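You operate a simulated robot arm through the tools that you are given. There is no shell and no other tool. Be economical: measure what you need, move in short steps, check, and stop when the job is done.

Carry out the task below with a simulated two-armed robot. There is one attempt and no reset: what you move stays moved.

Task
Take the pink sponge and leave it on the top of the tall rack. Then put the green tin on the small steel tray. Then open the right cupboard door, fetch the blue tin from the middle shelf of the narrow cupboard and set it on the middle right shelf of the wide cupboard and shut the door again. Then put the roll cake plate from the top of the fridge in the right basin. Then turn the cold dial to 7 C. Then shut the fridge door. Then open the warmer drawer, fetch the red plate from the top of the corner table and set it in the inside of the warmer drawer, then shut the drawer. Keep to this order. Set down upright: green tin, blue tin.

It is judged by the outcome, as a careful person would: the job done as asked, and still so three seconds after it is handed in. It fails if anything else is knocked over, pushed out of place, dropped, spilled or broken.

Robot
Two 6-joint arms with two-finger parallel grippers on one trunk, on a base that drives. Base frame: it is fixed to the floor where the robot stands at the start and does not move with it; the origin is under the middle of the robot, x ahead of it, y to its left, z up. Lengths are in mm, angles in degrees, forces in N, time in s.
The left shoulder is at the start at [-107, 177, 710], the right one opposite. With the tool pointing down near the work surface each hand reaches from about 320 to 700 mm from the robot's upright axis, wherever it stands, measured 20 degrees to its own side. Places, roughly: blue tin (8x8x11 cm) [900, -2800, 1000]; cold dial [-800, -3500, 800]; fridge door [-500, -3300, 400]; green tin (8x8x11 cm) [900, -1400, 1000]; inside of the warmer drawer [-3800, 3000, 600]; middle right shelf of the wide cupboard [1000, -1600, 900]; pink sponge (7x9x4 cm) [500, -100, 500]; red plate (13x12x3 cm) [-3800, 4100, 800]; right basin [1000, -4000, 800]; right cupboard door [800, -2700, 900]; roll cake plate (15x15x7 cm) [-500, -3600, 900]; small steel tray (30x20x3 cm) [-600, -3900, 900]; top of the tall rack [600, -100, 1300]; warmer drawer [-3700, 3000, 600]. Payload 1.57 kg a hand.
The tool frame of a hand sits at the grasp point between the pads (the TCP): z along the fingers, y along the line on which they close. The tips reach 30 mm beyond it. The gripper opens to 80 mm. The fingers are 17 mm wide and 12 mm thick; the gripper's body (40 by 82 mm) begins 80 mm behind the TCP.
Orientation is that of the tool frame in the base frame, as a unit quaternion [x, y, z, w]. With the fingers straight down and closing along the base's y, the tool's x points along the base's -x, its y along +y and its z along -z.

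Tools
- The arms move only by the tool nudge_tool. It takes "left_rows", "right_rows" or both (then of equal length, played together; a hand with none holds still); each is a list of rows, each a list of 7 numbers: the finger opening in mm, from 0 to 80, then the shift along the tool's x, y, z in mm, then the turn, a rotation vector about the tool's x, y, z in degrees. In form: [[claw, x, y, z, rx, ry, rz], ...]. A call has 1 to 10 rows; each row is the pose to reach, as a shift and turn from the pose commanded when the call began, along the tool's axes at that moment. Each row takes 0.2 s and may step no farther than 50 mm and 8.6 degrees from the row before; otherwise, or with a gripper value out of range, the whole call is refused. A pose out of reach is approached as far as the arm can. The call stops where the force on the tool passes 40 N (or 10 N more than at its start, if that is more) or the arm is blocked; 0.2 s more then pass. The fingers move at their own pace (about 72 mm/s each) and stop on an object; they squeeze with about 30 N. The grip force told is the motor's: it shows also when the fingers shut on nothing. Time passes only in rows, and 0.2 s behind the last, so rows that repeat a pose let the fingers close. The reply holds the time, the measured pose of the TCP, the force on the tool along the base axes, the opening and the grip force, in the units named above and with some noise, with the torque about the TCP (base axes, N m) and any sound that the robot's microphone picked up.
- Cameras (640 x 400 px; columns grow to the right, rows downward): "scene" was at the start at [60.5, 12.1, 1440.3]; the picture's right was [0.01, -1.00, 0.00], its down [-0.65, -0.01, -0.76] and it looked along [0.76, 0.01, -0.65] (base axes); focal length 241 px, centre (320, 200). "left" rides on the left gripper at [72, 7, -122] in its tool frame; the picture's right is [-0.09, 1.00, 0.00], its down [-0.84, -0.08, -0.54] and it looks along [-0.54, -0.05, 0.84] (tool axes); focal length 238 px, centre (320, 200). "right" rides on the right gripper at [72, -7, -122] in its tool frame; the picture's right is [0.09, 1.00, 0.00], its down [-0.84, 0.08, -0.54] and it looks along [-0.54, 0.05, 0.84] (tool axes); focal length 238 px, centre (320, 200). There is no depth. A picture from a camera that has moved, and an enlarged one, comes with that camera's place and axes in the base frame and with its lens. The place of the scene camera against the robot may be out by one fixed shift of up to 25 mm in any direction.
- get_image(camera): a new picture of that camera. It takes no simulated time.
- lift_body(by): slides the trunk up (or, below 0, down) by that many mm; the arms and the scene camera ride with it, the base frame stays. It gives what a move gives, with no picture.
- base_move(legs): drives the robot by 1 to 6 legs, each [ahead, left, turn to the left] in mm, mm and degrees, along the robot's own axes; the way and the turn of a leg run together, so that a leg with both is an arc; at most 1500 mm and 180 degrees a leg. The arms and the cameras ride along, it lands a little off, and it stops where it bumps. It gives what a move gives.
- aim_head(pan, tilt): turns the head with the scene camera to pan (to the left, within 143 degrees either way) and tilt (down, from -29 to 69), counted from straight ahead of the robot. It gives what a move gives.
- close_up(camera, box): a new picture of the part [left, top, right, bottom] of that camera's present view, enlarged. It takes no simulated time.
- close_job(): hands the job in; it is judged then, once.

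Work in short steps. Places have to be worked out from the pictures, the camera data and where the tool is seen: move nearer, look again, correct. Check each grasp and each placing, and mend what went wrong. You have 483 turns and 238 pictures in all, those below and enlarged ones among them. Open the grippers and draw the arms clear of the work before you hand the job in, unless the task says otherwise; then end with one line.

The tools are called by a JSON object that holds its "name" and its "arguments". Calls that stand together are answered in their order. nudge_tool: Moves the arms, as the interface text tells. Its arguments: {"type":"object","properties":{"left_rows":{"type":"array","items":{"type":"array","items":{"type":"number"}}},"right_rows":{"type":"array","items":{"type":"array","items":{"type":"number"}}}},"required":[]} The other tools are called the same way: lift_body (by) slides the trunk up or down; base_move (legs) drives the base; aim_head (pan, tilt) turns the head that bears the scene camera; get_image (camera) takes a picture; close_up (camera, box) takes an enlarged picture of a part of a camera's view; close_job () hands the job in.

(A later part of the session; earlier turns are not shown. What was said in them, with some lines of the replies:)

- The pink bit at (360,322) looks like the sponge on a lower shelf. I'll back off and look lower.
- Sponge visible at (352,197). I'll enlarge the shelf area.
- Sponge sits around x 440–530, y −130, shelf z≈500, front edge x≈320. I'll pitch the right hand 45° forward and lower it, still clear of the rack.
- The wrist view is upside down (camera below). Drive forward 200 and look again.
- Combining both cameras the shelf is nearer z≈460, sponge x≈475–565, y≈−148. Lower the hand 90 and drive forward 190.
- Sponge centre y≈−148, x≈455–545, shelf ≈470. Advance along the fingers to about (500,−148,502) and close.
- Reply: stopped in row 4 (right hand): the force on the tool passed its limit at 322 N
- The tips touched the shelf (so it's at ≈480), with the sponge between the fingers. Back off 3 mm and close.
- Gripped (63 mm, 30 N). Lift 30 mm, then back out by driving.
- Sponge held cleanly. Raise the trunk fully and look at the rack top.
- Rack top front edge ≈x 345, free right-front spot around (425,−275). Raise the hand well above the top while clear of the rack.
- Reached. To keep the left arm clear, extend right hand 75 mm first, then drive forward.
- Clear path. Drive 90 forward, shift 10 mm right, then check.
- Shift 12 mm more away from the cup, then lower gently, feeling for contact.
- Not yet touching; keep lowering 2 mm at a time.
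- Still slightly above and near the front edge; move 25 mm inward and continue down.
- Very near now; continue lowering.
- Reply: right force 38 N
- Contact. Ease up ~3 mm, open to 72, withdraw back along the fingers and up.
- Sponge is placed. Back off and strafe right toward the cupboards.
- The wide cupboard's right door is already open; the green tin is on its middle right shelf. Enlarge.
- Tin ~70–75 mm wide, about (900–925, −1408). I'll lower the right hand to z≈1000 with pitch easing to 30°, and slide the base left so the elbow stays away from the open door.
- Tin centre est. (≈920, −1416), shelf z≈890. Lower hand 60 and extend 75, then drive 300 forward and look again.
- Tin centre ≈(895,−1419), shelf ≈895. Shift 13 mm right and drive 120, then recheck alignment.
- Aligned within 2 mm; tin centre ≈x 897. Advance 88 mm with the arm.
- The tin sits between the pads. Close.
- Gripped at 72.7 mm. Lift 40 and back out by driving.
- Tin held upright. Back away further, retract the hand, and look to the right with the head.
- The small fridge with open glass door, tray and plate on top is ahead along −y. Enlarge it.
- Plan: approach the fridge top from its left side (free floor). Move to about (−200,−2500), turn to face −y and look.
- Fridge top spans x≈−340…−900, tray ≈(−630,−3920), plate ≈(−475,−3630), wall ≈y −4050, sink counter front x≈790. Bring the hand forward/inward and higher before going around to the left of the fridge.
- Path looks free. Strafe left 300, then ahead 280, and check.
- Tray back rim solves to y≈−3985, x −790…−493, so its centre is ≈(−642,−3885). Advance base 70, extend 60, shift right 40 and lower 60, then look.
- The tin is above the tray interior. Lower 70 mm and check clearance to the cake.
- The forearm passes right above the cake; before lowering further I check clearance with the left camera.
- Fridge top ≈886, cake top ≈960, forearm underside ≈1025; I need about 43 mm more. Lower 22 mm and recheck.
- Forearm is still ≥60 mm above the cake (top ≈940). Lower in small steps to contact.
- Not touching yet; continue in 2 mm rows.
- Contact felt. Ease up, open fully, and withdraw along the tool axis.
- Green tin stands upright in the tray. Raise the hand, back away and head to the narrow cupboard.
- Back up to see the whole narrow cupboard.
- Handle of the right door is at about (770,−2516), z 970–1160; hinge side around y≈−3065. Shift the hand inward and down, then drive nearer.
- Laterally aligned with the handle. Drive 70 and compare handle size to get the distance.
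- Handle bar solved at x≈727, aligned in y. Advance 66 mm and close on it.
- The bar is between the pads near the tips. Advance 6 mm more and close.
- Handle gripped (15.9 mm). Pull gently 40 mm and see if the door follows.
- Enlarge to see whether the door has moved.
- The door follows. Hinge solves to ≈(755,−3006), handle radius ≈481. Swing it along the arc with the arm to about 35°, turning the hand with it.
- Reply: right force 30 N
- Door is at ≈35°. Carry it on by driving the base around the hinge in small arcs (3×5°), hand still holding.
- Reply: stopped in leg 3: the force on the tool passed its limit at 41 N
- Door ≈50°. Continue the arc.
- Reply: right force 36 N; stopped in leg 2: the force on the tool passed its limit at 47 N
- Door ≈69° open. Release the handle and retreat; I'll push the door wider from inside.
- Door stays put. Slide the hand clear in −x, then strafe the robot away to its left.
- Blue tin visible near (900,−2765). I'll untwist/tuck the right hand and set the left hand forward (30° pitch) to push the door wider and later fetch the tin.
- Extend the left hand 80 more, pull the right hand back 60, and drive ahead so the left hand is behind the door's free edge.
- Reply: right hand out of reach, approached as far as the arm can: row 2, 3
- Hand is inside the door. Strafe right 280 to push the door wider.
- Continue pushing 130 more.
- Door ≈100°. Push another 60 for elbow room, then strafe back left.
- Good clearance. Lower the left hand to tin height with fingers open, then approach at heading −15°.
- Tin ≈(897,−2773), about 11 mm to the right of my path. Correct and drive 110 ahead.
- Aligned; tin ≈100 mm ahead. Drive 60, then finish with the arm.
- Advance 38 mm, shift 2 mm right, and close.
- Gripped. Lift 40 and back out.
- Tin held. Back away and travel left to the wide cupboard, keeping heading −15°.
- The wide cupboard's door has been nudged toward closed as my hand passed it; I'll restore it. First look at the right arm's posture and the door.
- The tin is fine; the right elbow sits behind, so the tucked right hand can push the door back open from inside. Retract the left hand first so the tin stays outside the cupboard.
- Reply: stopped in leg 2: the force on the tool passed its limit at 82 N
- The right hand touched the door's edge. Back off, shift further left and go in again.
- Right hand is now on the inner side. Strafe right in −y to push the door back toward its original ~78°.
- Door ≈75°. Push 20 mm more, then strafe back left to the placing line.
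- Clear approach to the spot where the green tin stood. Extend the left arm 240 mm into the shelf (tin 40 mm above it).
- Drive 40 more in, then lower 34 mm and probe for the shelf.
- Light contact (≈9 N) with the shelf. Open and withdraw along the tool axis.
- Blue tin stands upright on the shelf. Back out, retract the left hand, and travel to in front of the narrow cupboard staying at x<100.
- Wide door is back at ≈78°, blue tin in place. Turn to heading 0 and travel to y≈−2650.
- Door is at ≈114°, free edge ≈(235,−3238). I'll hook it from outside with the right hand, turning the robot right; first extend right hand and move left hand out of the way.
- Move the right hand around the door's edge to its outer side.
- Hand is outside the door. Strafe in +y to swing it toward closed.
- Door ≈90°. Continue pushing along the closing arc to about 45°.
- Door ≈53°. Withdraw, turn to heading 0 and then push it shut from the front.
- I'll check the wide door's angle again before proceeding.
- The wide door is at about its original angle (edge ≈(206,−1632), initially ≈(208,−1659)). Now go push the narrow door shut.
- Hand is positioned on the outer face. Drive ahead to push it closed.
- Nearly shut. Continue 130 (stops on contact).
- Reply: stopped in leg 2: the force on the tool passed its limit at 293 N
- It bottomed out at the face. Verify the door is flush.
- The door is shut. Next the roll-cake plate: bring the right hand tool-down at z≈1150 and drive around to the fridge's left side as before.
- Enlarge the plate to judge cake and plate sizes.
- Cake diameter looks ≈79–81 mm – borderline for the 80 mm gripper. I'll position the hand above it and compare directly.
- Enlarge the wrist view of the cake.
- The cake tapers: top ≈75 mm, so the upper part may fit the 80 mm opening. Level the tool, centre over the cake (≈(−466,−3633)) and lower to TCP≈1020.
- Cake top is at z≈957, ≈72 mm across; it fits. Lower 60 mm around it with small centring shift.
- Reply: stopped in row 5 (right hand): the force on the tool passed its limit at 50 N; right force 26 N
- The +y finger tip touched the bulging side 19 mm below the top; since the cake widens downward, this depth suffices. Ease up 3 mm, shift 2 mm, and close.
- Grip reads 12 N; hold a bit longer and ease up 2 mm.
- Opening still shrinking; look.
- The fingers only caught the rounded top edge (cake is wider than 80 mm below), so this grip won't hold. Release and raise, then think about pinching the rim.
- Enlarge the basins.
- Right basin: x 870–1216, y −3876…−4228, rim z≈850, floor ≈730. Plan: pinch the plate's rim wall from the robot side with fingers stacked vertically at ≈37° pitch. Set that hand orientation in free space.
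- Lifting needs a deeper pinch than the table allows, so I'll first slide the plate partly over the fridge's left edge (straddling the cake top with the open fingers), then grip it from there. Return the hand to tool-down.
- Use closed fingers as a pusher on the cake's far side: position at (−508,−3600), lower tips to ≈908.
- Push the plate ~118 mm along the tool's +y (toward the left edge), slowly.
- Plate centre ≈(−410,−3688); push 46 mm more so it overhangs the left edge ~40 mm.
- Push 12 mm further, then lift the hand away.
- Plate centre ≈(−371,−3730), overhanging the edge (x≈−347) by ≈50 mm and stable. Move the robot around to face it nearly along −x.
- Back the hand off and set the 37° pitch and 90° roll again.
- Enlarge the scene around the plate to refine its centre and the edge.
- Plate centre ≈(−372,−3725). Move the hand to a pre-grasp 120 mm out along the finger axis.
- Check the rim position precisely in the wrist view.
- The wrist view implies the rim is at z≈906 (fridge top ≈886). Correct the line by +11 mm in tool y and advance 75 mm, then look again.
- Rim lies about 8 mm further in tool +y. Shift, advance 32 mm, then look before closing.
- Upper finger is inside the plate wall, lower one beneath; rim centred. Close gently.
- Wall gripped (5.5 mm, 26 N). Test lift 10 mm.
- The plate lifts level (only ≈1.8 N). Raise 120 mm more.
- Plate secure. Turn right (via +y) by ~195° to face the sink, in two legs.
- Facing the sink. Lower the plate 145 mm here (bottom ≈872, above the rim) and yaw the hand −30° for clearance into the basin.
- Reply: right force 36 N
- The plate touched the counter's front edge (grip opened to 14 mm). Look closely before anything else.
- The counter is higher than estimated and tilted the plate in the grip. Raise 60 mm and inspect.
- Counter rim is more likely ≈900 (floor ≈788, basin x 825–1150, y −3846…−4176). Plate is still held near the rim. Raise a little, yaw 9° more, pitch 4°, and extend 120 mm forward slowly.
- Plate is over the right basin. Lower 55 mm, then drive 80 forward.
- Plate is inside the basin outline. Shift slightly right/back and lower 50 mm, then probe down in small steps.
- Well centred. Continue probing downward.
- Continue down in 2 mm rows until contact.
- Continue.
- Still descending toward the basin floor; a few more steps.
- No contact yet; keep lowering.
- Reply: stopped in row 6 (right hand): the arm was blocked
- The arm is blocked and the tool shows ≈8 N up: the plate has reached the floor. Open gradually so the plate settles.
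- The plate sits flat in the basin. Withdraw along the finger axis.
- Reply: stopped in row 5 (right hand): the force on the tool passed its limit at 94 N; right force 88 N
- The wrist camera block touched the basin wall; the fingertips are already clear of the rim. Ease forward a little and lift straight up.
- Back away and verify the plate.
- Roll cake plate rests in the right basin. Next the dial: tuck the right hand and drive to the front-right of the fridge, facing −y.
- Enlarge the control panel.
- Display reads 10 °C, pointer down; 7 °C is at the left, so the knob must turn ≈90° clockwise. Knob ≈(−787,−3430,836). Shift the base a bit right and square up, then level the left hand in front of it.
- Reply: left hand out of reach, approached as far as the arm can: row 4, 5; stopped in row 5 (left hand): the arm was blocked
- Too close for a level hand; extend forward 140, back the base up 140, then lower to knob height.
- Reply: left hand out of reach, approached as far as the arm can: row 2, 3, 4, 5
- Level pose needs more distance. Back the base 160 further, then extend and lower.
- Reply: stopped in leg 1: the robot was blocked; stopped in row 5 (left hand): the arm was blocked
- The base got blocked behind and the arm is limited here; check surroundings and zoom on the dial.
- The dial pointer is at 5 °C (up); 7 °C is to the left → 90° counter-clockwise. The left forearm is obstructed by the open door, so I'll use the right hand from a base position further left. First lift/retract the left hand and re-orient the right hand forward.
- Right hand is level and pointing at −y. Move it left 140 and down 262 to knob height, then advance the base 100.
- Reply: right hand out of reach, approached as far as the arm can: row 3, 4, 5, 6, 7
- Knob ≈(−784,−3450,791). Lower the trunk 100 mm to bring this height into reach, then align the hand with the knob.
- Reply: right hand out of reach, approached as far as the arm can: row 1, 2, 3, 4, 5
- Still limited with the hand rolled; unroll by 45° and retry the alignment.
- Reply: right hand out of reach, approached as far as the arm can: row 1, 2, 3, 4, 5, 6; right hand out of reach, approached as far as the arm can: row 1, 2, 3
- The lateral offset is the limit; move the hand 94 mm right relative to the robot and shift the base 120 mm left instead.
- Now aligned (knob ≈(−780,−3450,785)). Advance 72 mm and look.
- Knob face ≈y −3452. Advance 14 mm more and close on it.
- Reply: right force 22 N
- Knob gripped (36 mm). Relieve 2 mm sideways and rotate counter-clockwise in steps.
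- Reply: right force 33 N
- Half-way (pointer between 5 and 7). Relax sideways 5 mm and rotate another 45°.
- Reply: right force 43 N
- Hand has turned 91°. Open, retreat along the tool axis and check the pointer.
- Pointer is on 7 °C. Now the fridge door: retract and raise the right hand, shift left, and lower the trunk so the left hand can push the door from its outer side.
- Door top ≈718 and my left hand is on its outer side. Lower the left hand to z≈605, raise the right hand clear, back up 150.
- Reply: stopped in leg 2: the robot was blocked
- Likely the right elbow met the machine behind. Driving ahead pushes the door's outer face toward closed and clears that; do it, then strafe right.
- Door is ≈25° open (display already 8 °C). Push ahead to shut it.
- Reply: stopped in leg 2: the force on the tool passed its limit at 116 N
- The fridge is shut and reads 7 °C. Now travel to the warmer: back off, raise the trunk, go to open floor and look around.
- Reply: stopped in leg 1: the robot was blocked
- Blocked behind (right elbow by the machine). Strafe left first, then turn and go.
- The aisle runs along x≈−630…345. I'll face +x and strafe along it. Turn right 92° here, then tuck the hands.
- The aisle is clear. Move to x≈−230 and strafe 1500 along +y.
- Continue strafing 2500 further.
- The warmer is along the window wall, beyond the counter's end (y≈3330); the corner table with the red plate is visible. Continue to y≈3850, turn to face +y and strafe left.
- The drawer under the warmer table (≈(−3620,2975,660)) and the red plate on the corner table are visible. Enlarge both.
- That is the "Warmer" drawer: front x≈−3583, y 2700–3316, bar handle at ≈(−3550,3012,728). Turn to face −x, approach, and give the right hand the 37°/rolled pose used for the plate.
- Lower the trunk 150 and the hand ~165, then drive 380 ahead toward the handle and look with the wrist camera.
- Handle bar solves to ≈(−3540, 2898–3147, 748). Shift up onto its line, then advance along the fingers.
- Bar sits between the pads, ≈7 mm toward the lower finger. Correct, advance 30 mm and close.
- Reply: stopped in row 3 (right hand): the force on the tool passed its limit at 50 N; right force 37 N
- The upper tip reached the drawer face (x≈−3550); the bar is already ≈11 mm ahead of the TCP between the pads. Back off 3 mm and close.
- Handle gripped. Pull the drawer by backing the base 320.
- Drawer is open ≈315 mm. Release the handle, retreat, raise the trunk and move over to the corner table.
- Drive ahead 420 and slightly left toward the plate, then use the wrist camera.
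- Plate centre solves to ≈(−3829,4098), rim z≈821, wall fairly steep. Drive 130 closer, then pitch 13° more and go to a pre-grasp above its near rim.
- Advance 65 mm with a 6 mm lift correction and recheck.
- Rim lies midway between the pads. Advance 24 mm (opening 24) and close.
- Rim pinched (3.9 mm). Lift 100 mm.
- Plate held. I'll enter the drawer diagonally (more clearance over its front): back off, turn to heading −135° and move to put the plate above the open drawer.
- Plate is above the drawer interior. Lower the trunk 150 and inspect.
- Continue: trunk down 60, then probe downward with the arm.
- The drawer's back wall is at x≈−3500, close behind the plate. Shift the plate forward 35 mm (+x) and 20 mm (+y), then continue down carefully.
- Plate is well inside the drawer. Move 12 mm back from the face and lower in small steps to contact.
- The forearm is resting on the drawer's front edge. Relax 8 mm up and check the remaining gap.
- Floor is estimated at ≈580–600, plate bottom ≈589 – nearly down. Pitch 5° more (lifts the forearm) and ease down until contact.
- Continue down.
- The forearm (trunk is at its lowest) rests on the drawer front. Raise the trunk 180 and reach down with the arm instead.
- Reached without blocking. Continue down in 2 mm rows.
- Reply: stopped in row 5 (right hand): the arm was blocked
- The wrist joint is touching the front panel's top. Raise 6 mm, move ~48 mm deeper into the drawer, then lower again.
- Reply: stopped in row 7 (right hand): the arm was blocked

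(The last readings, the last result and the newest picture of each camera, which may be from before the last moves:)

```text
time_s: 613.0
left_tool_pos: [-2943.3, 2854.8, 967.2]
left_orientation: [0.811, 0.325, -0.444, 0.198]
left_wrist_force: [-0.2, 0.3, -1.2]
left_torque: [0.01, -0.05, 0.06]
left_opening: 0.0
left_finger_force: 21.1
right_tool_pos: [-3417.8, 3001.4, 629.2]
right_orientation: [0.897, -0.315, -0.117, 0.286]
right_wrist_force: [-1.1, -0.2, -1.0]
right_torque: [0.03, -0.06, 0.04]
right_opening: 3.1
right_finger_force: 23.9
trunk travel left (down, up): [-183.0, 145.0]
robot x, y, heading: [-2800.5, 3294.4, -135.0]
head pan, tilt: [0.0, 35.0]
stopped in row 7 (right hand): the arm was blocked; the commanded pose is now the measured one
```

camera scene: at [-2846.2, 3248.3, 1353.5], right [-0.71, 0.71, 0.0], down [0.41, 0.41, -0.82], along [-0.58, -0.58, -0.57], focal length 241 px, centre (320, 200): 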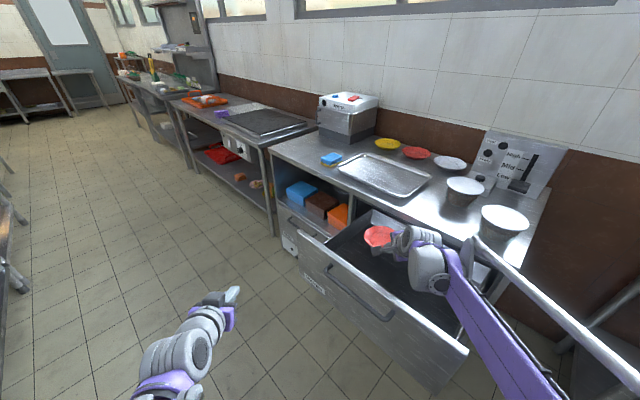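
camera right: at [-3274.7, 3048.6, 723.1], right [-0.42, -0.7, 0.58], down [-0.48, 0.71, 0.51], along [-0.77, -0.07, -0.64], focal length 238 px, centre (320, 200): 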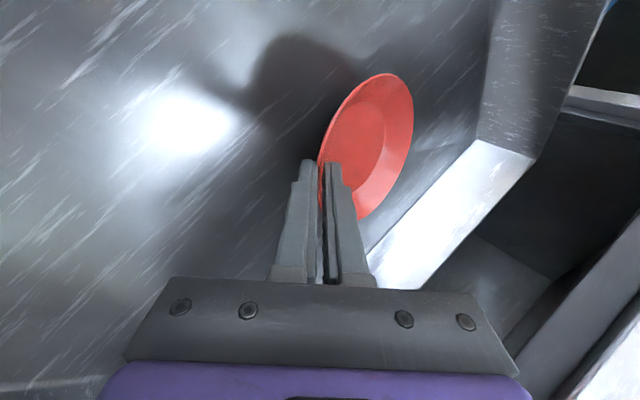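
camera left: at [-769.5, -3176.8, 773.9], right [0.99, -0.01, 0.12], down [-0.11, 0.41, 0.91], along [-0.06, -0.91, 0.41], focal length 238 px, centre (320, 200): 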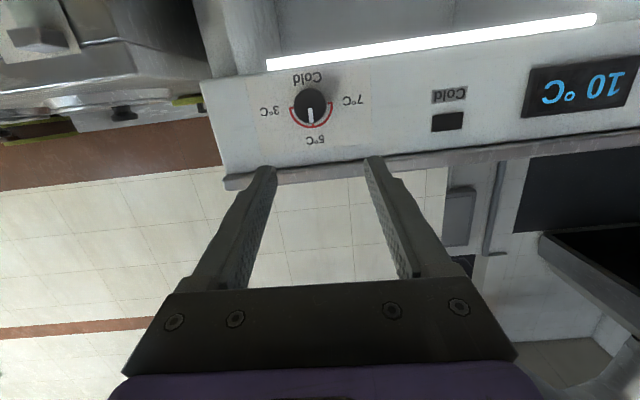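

Still limited. Pitch another 6° about the TCP (lifts the wrist, lowers the plate's far edge) and then lower.

{"name": "nudge_tool", "arguments": {"right_rows": [[0, 0, 1, -1.5, 2, 0, 0], [0, 0, 1, -1.5, 4, 0, 0], [0, 0, 1, -1.5, 6, 0, 0], [0, 0, 0, 0, 7, 0, 0], [0, 0, -1.2, 1.6, 8, 0, 0], [0, 0, -2.3, 3.3, 8, 0, 0], [0, 0, -3.5, 4.9, 8, 0, 0], [0, 0, -4.6, 6.5, 8, 0, 0]]}}

{"name": "get_image", "arguments": {"camera": "scene"}}

```text
time_s: 614.8
left_tool_pos: [-2943.9, 2848.5, 965.7]
left_orientation: [0.812, 0.328, -0.441, 0.196]
left_wrist_force: [0.6, -0.3, 0.3]
left_torque: [0.01, 0.0, 0.02]
left_opening: 0.2
left_finger_force: 21.3
right_tool_pos: [-3413.8, 2993.2, 612.7]
right_orientation: [0.918, -0.318, -0.092, 0.22]
right_wrist_force: [0.6, -0.2, 5.6]
right_torque: [-0.44, 0.1, 0.12]
right_opening: 5.5
right_finger_force: 25.7
trunk travel left (down, up): [-183.0, 145.0]
robot x, y, heading: [-2797.6, 3294.3, -135.0]
head pan, tilt: [0.0, 35.0]
```

```text
29 pictures are left
camera scene: at [-2819.4, 3270.2, 1481.1], right [-0.71, 0.71, 0.0], down [0.4, 0.41, -0.82], along [-0.58, -0.58, -0.57], focal length 241 px, centre (320, 200)
```

scene: 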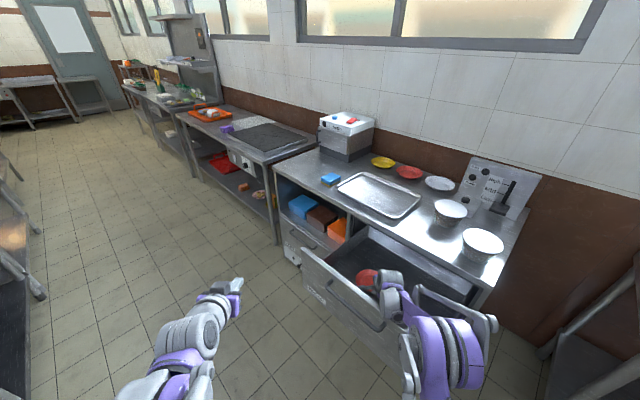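

The plate now touches the drawer floor (≈6 N, TCP 613). Open gradually to let it settle.

{"name": "nudge_tool", "arguments": {"right_rows": [[8, 0, 0, 0, 0, 0, 0], [11, 0, 0, 0, 0, 0, 0], [14, 0, 0, 0, 0, 0, 0], [17, 0, 0, 0, 0, 0, 0], [20, 0, 0, 0, 0, 0, 0], [24, 0, 0, 0, 0, 0, 0]]}}

{"name": "get_image", "arguments": {"camera": "right"}}

```text
time_s: 616.2
left_tool_pos: [-2941.7, 2846.9, 965.7]
left_orientation: [0.812, 0.329, -0.441, 0.197]
left_wrist_force: [0.0, -0.7, -0.5]
left_torque: [-0.02, -0.03, 0.02]
left_opening: 0.0
left_finger_force: 21.1
right_tool_pos: [-3413.8, 2992.6, 612.2]
right_orientation: [0.918, -0.318, -0.092, 0.22]
right_wrist_force: [-0.4, -0.4, 0.1]
right_torque: [0.02, -0.01, 0.02]
right_opening: 23.8
right_finger_force: 0.1
trunk travel left (down, up): [-183.0, 145.0]
robot x, y, heading: [-2797.4, 3292.5, -135.2]
head pan, tilt: [0.0, 35.0]
```

```text
28 pictures are left
camera right: at [-3317.7, 2995.5, 716.1], right [-0.47, -0.76, 0.46], down [-0.53, 0.66, 0.54], along [-0.71, 0.01, -0.7], focal length 238 px, centre (320, 200)
```

right: 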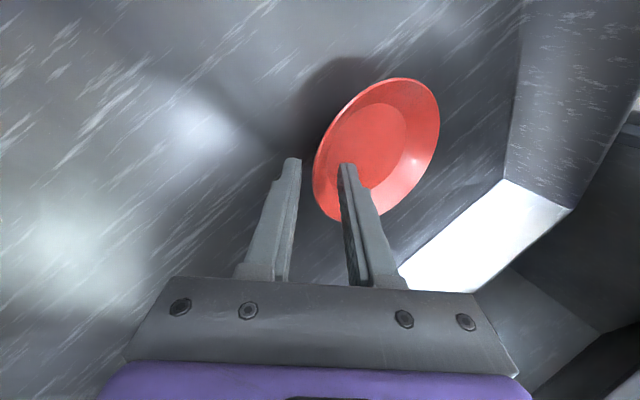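

Withdraw upward along the finger axis.

{"name": "nudge_tool", "arguments": {"right_rows": [[24, 0, 0, -10, 0, 0, 0], [26, 0, 0, -25, 0, 0, 0], [26, 0, 0, -60, 0, 0, 0], [26, 0, 0, -100, 0, 0, 0], [26, 0, 0, -145, 0, 0, 0], [26, 0, 0, -190, 0, 0, 0]]}}

{"name": "close_up", "arguments": {"camera": "scene", "box": [270, 180, 510, 360]}}

```text
time_s: 617.6
left_tool_pos: [-2946.3, 2848.7, 964.7]
left_orientation: [0.813, 0.327, -0.44, 0.196]
left_wrist_force: [0.3, -0.3, -0.4]
left_torque: [0.0, 0.01, -0.04]
left_opening: 0.0
left_finger_force: 21.5
right_tool_pos: [-3359.7, 3060.0, 775.2]
right_orientation: [0.917, -0.319, -0.092, 0.22]
right_wrist_force: [1.1, 0.2, -1.1]
right_torque: [0.01, 0.0, 0.04]
right_opening: 26.2
right_finger_force: 0.1
trunk travel left (down, up): [-183.0, 145.0]
robot x, y, heading: [-2793.8, 3296.7, -135.0]
head pan, tilt: [0.0, 35.0]
```

```text
2.22 times, centred on (390, 270) of scene
camera zoom: at [-2823.3, 3271.1, 1480.7], right [-0.71, 0.71, 0.0], down [0.41, 0.41, -0.82], along [-0.58, -0.58, -0.57], focal length 535 px, centre (164, 44)
```

zoom: 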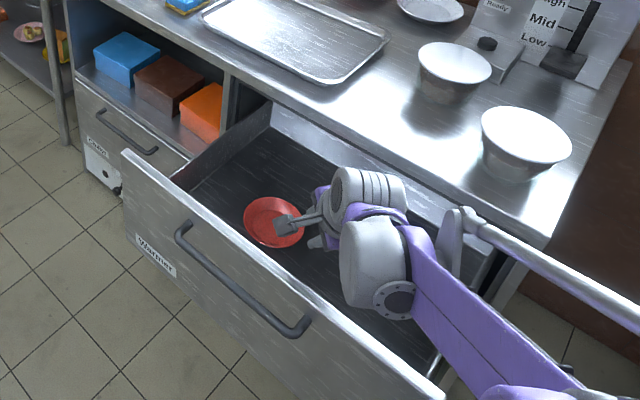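

Plate lies flat in the drawer. Raise the trunk, back away, turn to face −x and prepare the closed left hand to push the drawer shut.

{"name": "lift_body", "arguments": {"by": 140}}

{"name": "base_move", "arguments": {"legs": [[-320, 0, 0], [0, 0, -45], [0, 300, 0]]}}

{"name": "nudge_tool", "arguments": {"right_rows": [[26, 0, 20, -35, 0, 0, 0], [26, 0, 30, -75, 0, 0, 0], [26, 0, 40, -115, 0, 0, 0]], "left_rows": [[0, 30, 0, 15, 0, 0, 0], [0, 60, 0, 30, 0, 0, 0], [0, 90, 0, 45, 0, 0, 0]]}}

{"name": "lift_body", "arguments": {"by": -315}}

{"name": "get_image", "arguments": {"camera": "scene"}}

```text
time_s: 619.3
left_tool_pos: [-2945.8, 2848.6, 1104.3]
left_orientation: [0.812, 0.327, -0.44, 0.197]
left_wrist_force: [0.5, 0.1, 0.3]
left_torque: [0.0, 0.0, -0.02]
left_opening: 0.2
left_finger_force: 20.9
right_tool_pos: [-3356.8, 3060.1, 916.4]
right_orientation: [0.917, -0.319, -0.091, 0.22]
right_wrist_force: [0.1, 0.2, -0.3]
right_torque: [-0.02, 0.04, -0.01]
right_opening: 26.1
right_finger_force: 0.1
trunk travel left (down, up): [-323.0, 5.0]
robot x, y, heading: [-2797.5, 3294.7, -135.0]
head pan, tilt: [0.0, 35.0]
```

```text
time_s: 626.3
left_tool_pos: [-2984.5, 3006.4, 1104.6]
left_orientation: [0.876, -0.004, -0.482, 0.016]
left_wrist_force: [0.5, 0.9, 0.0]
left_torque: [0.0, 0.0, 0.0]
left_opening: 0.1
left_finger_force: 21.1
right_tool_pos: [-3130.7, 3443.9, 916.4]
right_orientation: [0.729, -0.642, -0.168, 0.168]
right_wrist_force: [0.2, -0.2, 0.2]
right_torque: [0.0, -0.01, 0.02]
right_opening: 26.3
right_finger_force: 0.0
trunk travel left (down, up): [-323.0, 5.0]
robot x, y, heading: [-2565.3, 3221.8, -179.5]
head pan, tilt: [0.0, 35.0]
```

```text
time_s: 627.1
left_tool_pos: [-2976.3, 3002.8, 1005.1]
left_orientation: [0.876, -0.004, -0.482, 0.017]
left_wrist_force: [0.8, 0.0, 0.3]
left_torque: [-0.04, 0.02, 0.01]
left_opening: 0.0
left_finger_force: 21.2
right_tool_pos: [-3115.4, 3443.2, 1038.5]
right_orientation: [0.729, -0.641, -0.168, 0.169]
right_wrist_force: [-0.4, 0.4, -0.1]
right_torque: [-0.02, -0.01, 0.03]
right_opening: 26.0
right_finger_force: 0.0
trunk travel left (down, up): [-323.0, 5.0]
robot x, y, heading: [-2565.8, 3220.7, -179.6]
head pan, tilt: [0.0, 35.0]
```

```text
time_s: 630.2
left_tool_pos: [-2974.7, 3002.8, 689.4]
left_orientation: [0.876, -0.005, -0.482, 0.016]
left_wrist_force: [0.9, 0.5, -0.2]
left_torque: [0.02, 0.01, 0.02]
left_opening: 0.3
left_finger_force: 22.2
right_tool_pos: [-3113.9, 3443.6, 722.8]
right_orientation: [0.729, -0.642, -0.168, 0.169]
right_wrist_force: [-0.2, -0.7, 0.0]
right_torque: [0.0, 0.02, 0.03]
right_opening: 26.0
right_finger_force: 0.1
trunk travel left (down, up): [-8.0, 320.0]
robot x, y, heading: [-2567.1, 3219.5, -179.4]
head pan, tilt: [0.0, 35.0]
```

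```text
26 pictures are left
camera scene: at [-2654.2, 3230.8, 1300.9], right [-0.01, 1.0, 0.0], down [0.57, 0.01, -0.82], along [-0.82, -0.01, -0.57], focal length 241 px, centre (320, 200)
```

scene: 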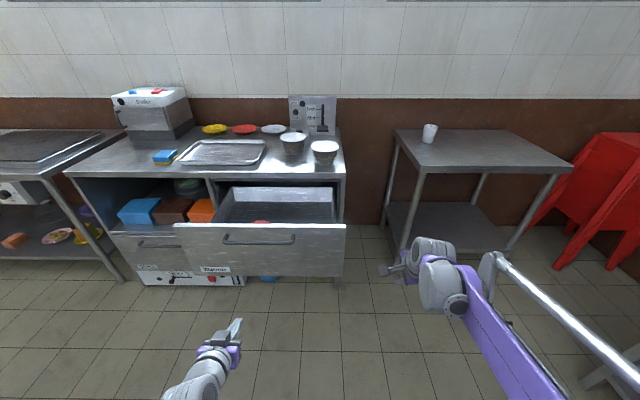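

Left hand is level with the drawer front below the handle. Drive ahead to push it in.

{"name": "base_move", "arguments": {"legs": [[450, 0, 0], [60, 0, 0], [40, 0, 0]]}}

{"name": "get_image", "arguments": {"camera": "scene"}}

```text
time_s: 633.9
left_tool_pos: [-3516.9, 3001.0, 689.0]
left_orientation: [0.876, -0.007, -0.482, 0.015]
left_wrist_force: [0.5, 0.0, 0.6]
left_torque: [-0.01, 0.01, 0.02]
left_opening: 0.1
left_finger_force: 21.0
right_tool_pos: [-3653.6, 3442.8, 721.5]
right_orientation: [0.726, -0.645, -0.167, 0.168]
right_wrist_force: [0.3, -0.2, -0.3]
right_torque: [-0.01, 0.01, -0.01]
right_opening: 25.9
right_finger_force: 0.1
trunk travel left (down, up): [-8.0, 320.0]
robot x, y, heading: [-3104.2, 3218.4, -180.0]
head pan, tilt: [0.0, 35.0]
```

```text
25 pictures are left
camera scene: at [-3195.7, 3227.2, 1300.8], right [0.0, 1.0, 0.0], down [0.57, 0.0, -0.82], along [-0.82, 0.0, -0.57], focal length 241 px, centre (320, 200)
```

scene: 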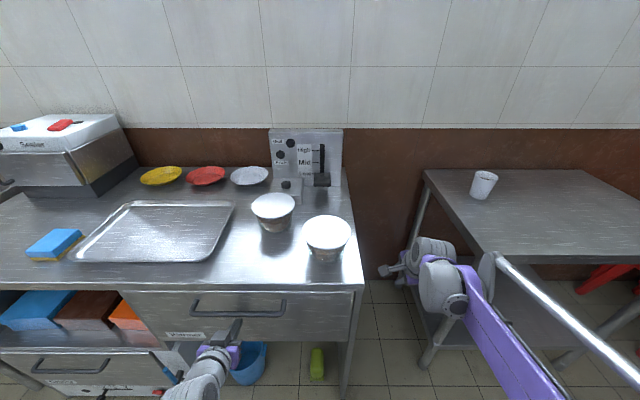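

Almost closed; push the last bit until it stops.

{"name": "base_move", "arguments": {"legs": [[20, 0, 0]]}}

{"name": "close_up", "arguments": {"camera": "scene", "box": [80, 230, 400, 400]}}

```text
time_s: 634.8
left_tool_pos: [-3524.4, 3001.4, 684.7]
left_orientation: [0.877, -0.007, -0.479, 0.015]
left_wrist_force: [8.8, 0.8, 2.5]
left_torque: [-0.01, 0.03, -0.04]
left_opening: 0.0
left_finger_force: 21.1
right_tool_pos: [-3666.1, 3441.7, 722.9]
right_orientation: [0.727, -0.644, -0.168, 0.169]
right_wrist_force: [0.1, 0.3, 0.9]
right_torque: [-0.03, -0.01, -0.01]
right_opening: 26.0
right_finger_force: 0.2
trunk travel left (down, up): [-8.0, 320.0]
robot x, y, heading: [-3120.5, 3216.1, -179.4]
head pan, tilt: [0.0, 35.0]
stopped in leg 1: the force on the tool passed its limit at 90 N (the readings are from after the stop); the commanded pose is now the measured one
```

```text
2.00 times, centred on (240, 315) of scene
camera zoom: at [-3207.0, 3227.2, 1300.9], right [-0.01, 1.0, 0.0], down [0.57, 0.0, -0.82], along [-0.82, 0.0, -0.57], focal length 481 px, centre (480, -30)
```

zoom: 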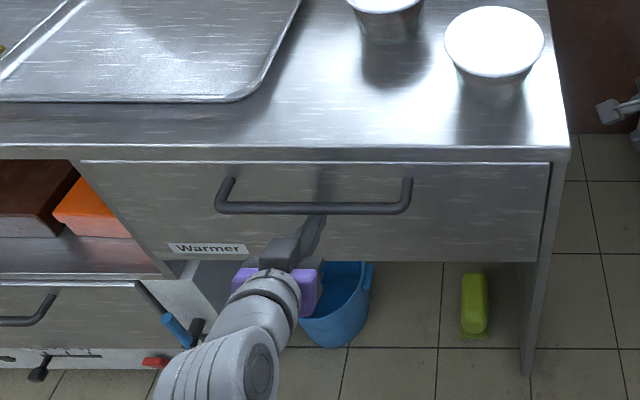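

The drawer is shut. Back away, open the grippers and take a last look.

{"name": "base_move", "arguments": {"legs": [[-500, 0, 0]]}}

{"name": "nudge_tool", "arguments": {"left_rows": [[40, 0, 0, 0, 0, 0, 0], [80, 0, 0, 0, 0, 0, 0], [80, 0, 0, 0, 0, 0, 0]], "right_rows": [[50, 0, 0, 0, 0, 0, 0], [80, 0, 0, 0, 0, 0, 0], [80, 0, 0, 0, 0, 0, 0]]}}

{"name": "get_image", "arguments": {"camera": "scene"}}

```text
time_s: 637.7
left_tool_pos: [-3022.4, 3005.1, 686.4]
left_orientation: [0.878, -0.009, -0.479, 0.014]
left_wrist_force: [0.5, -0.5, 0.1]
left_torque: [0.01, -0.02, 0.02]
left_opening: 0.0
left_finger_force: 20.7
right_tool_pos: [-3162.0, 3446.3, 721.8]
right_orientation: [0.725, -0.646, -0.168, 0.168]
right_wrist_force: [-0.2, -0.1, 0.3]
right_torque: [0.0, 0.02, -0.02]
right_opening: 26.3
right_finger_force: 0.2
trunk travel left (down, up): [-8.0, 320.0]
robot x, y, heading: [-2618.2, 3218.9, 180.2]
head pan, tilt: [0.0, 35.0]
```

```text
time_s: 638.5
left_tool_pos: [-3023.0, 3004.9, 686.1]
left_orientation: [0.878, -0.01, -0.479, 0.013]
left_wrist_force: [-0.7, -0.4, -0.2]
left_torque: [0.03, 0.03, 0.01]
left_opening: 80.2
left_finger_force: 0.1
right_tool_pos: [-3162.3, 3447.0, 721.9]
right_orientation: [0.725, -0.647, -0.167, 0.168]
right_wrist_force: [0.0, 0.4, -0.7]
right_torque: [-0.02, -0.03, 0.05]
right_opening: 80.0
right_finger_force: 0.1
trunk travel left (down, up): [-8.0, 320.0]
robot x, y, heading: [-2614.6, 3217.3, 180.4]
head pan, tilt: [0.0, 35.0]
```

```text
23 pictures are left
camera scene: at [-2705.3, 3228.7, 1300.8], right [0.0, 1.0, 0.0], down [0.57, 0.0, -0.82], along [-0.82, 0.0, -0.57], focal length 241 px, centre (320, 200)
```

scene: 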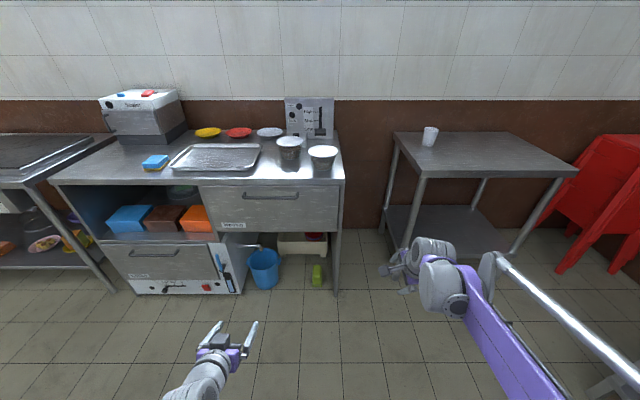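

The drawer is shut with the plate inside, the other steps are done, and both arms are clear with grippers open. I hand the job in.

{"name": "close_job", "arguments": {}}

```text
The job is handed in.
```

I did all seven steps in the order asked and handed the job in. The wide cupboard's door, which was already open, got nudged when I passed it. I pushed it back to about its starting angle.
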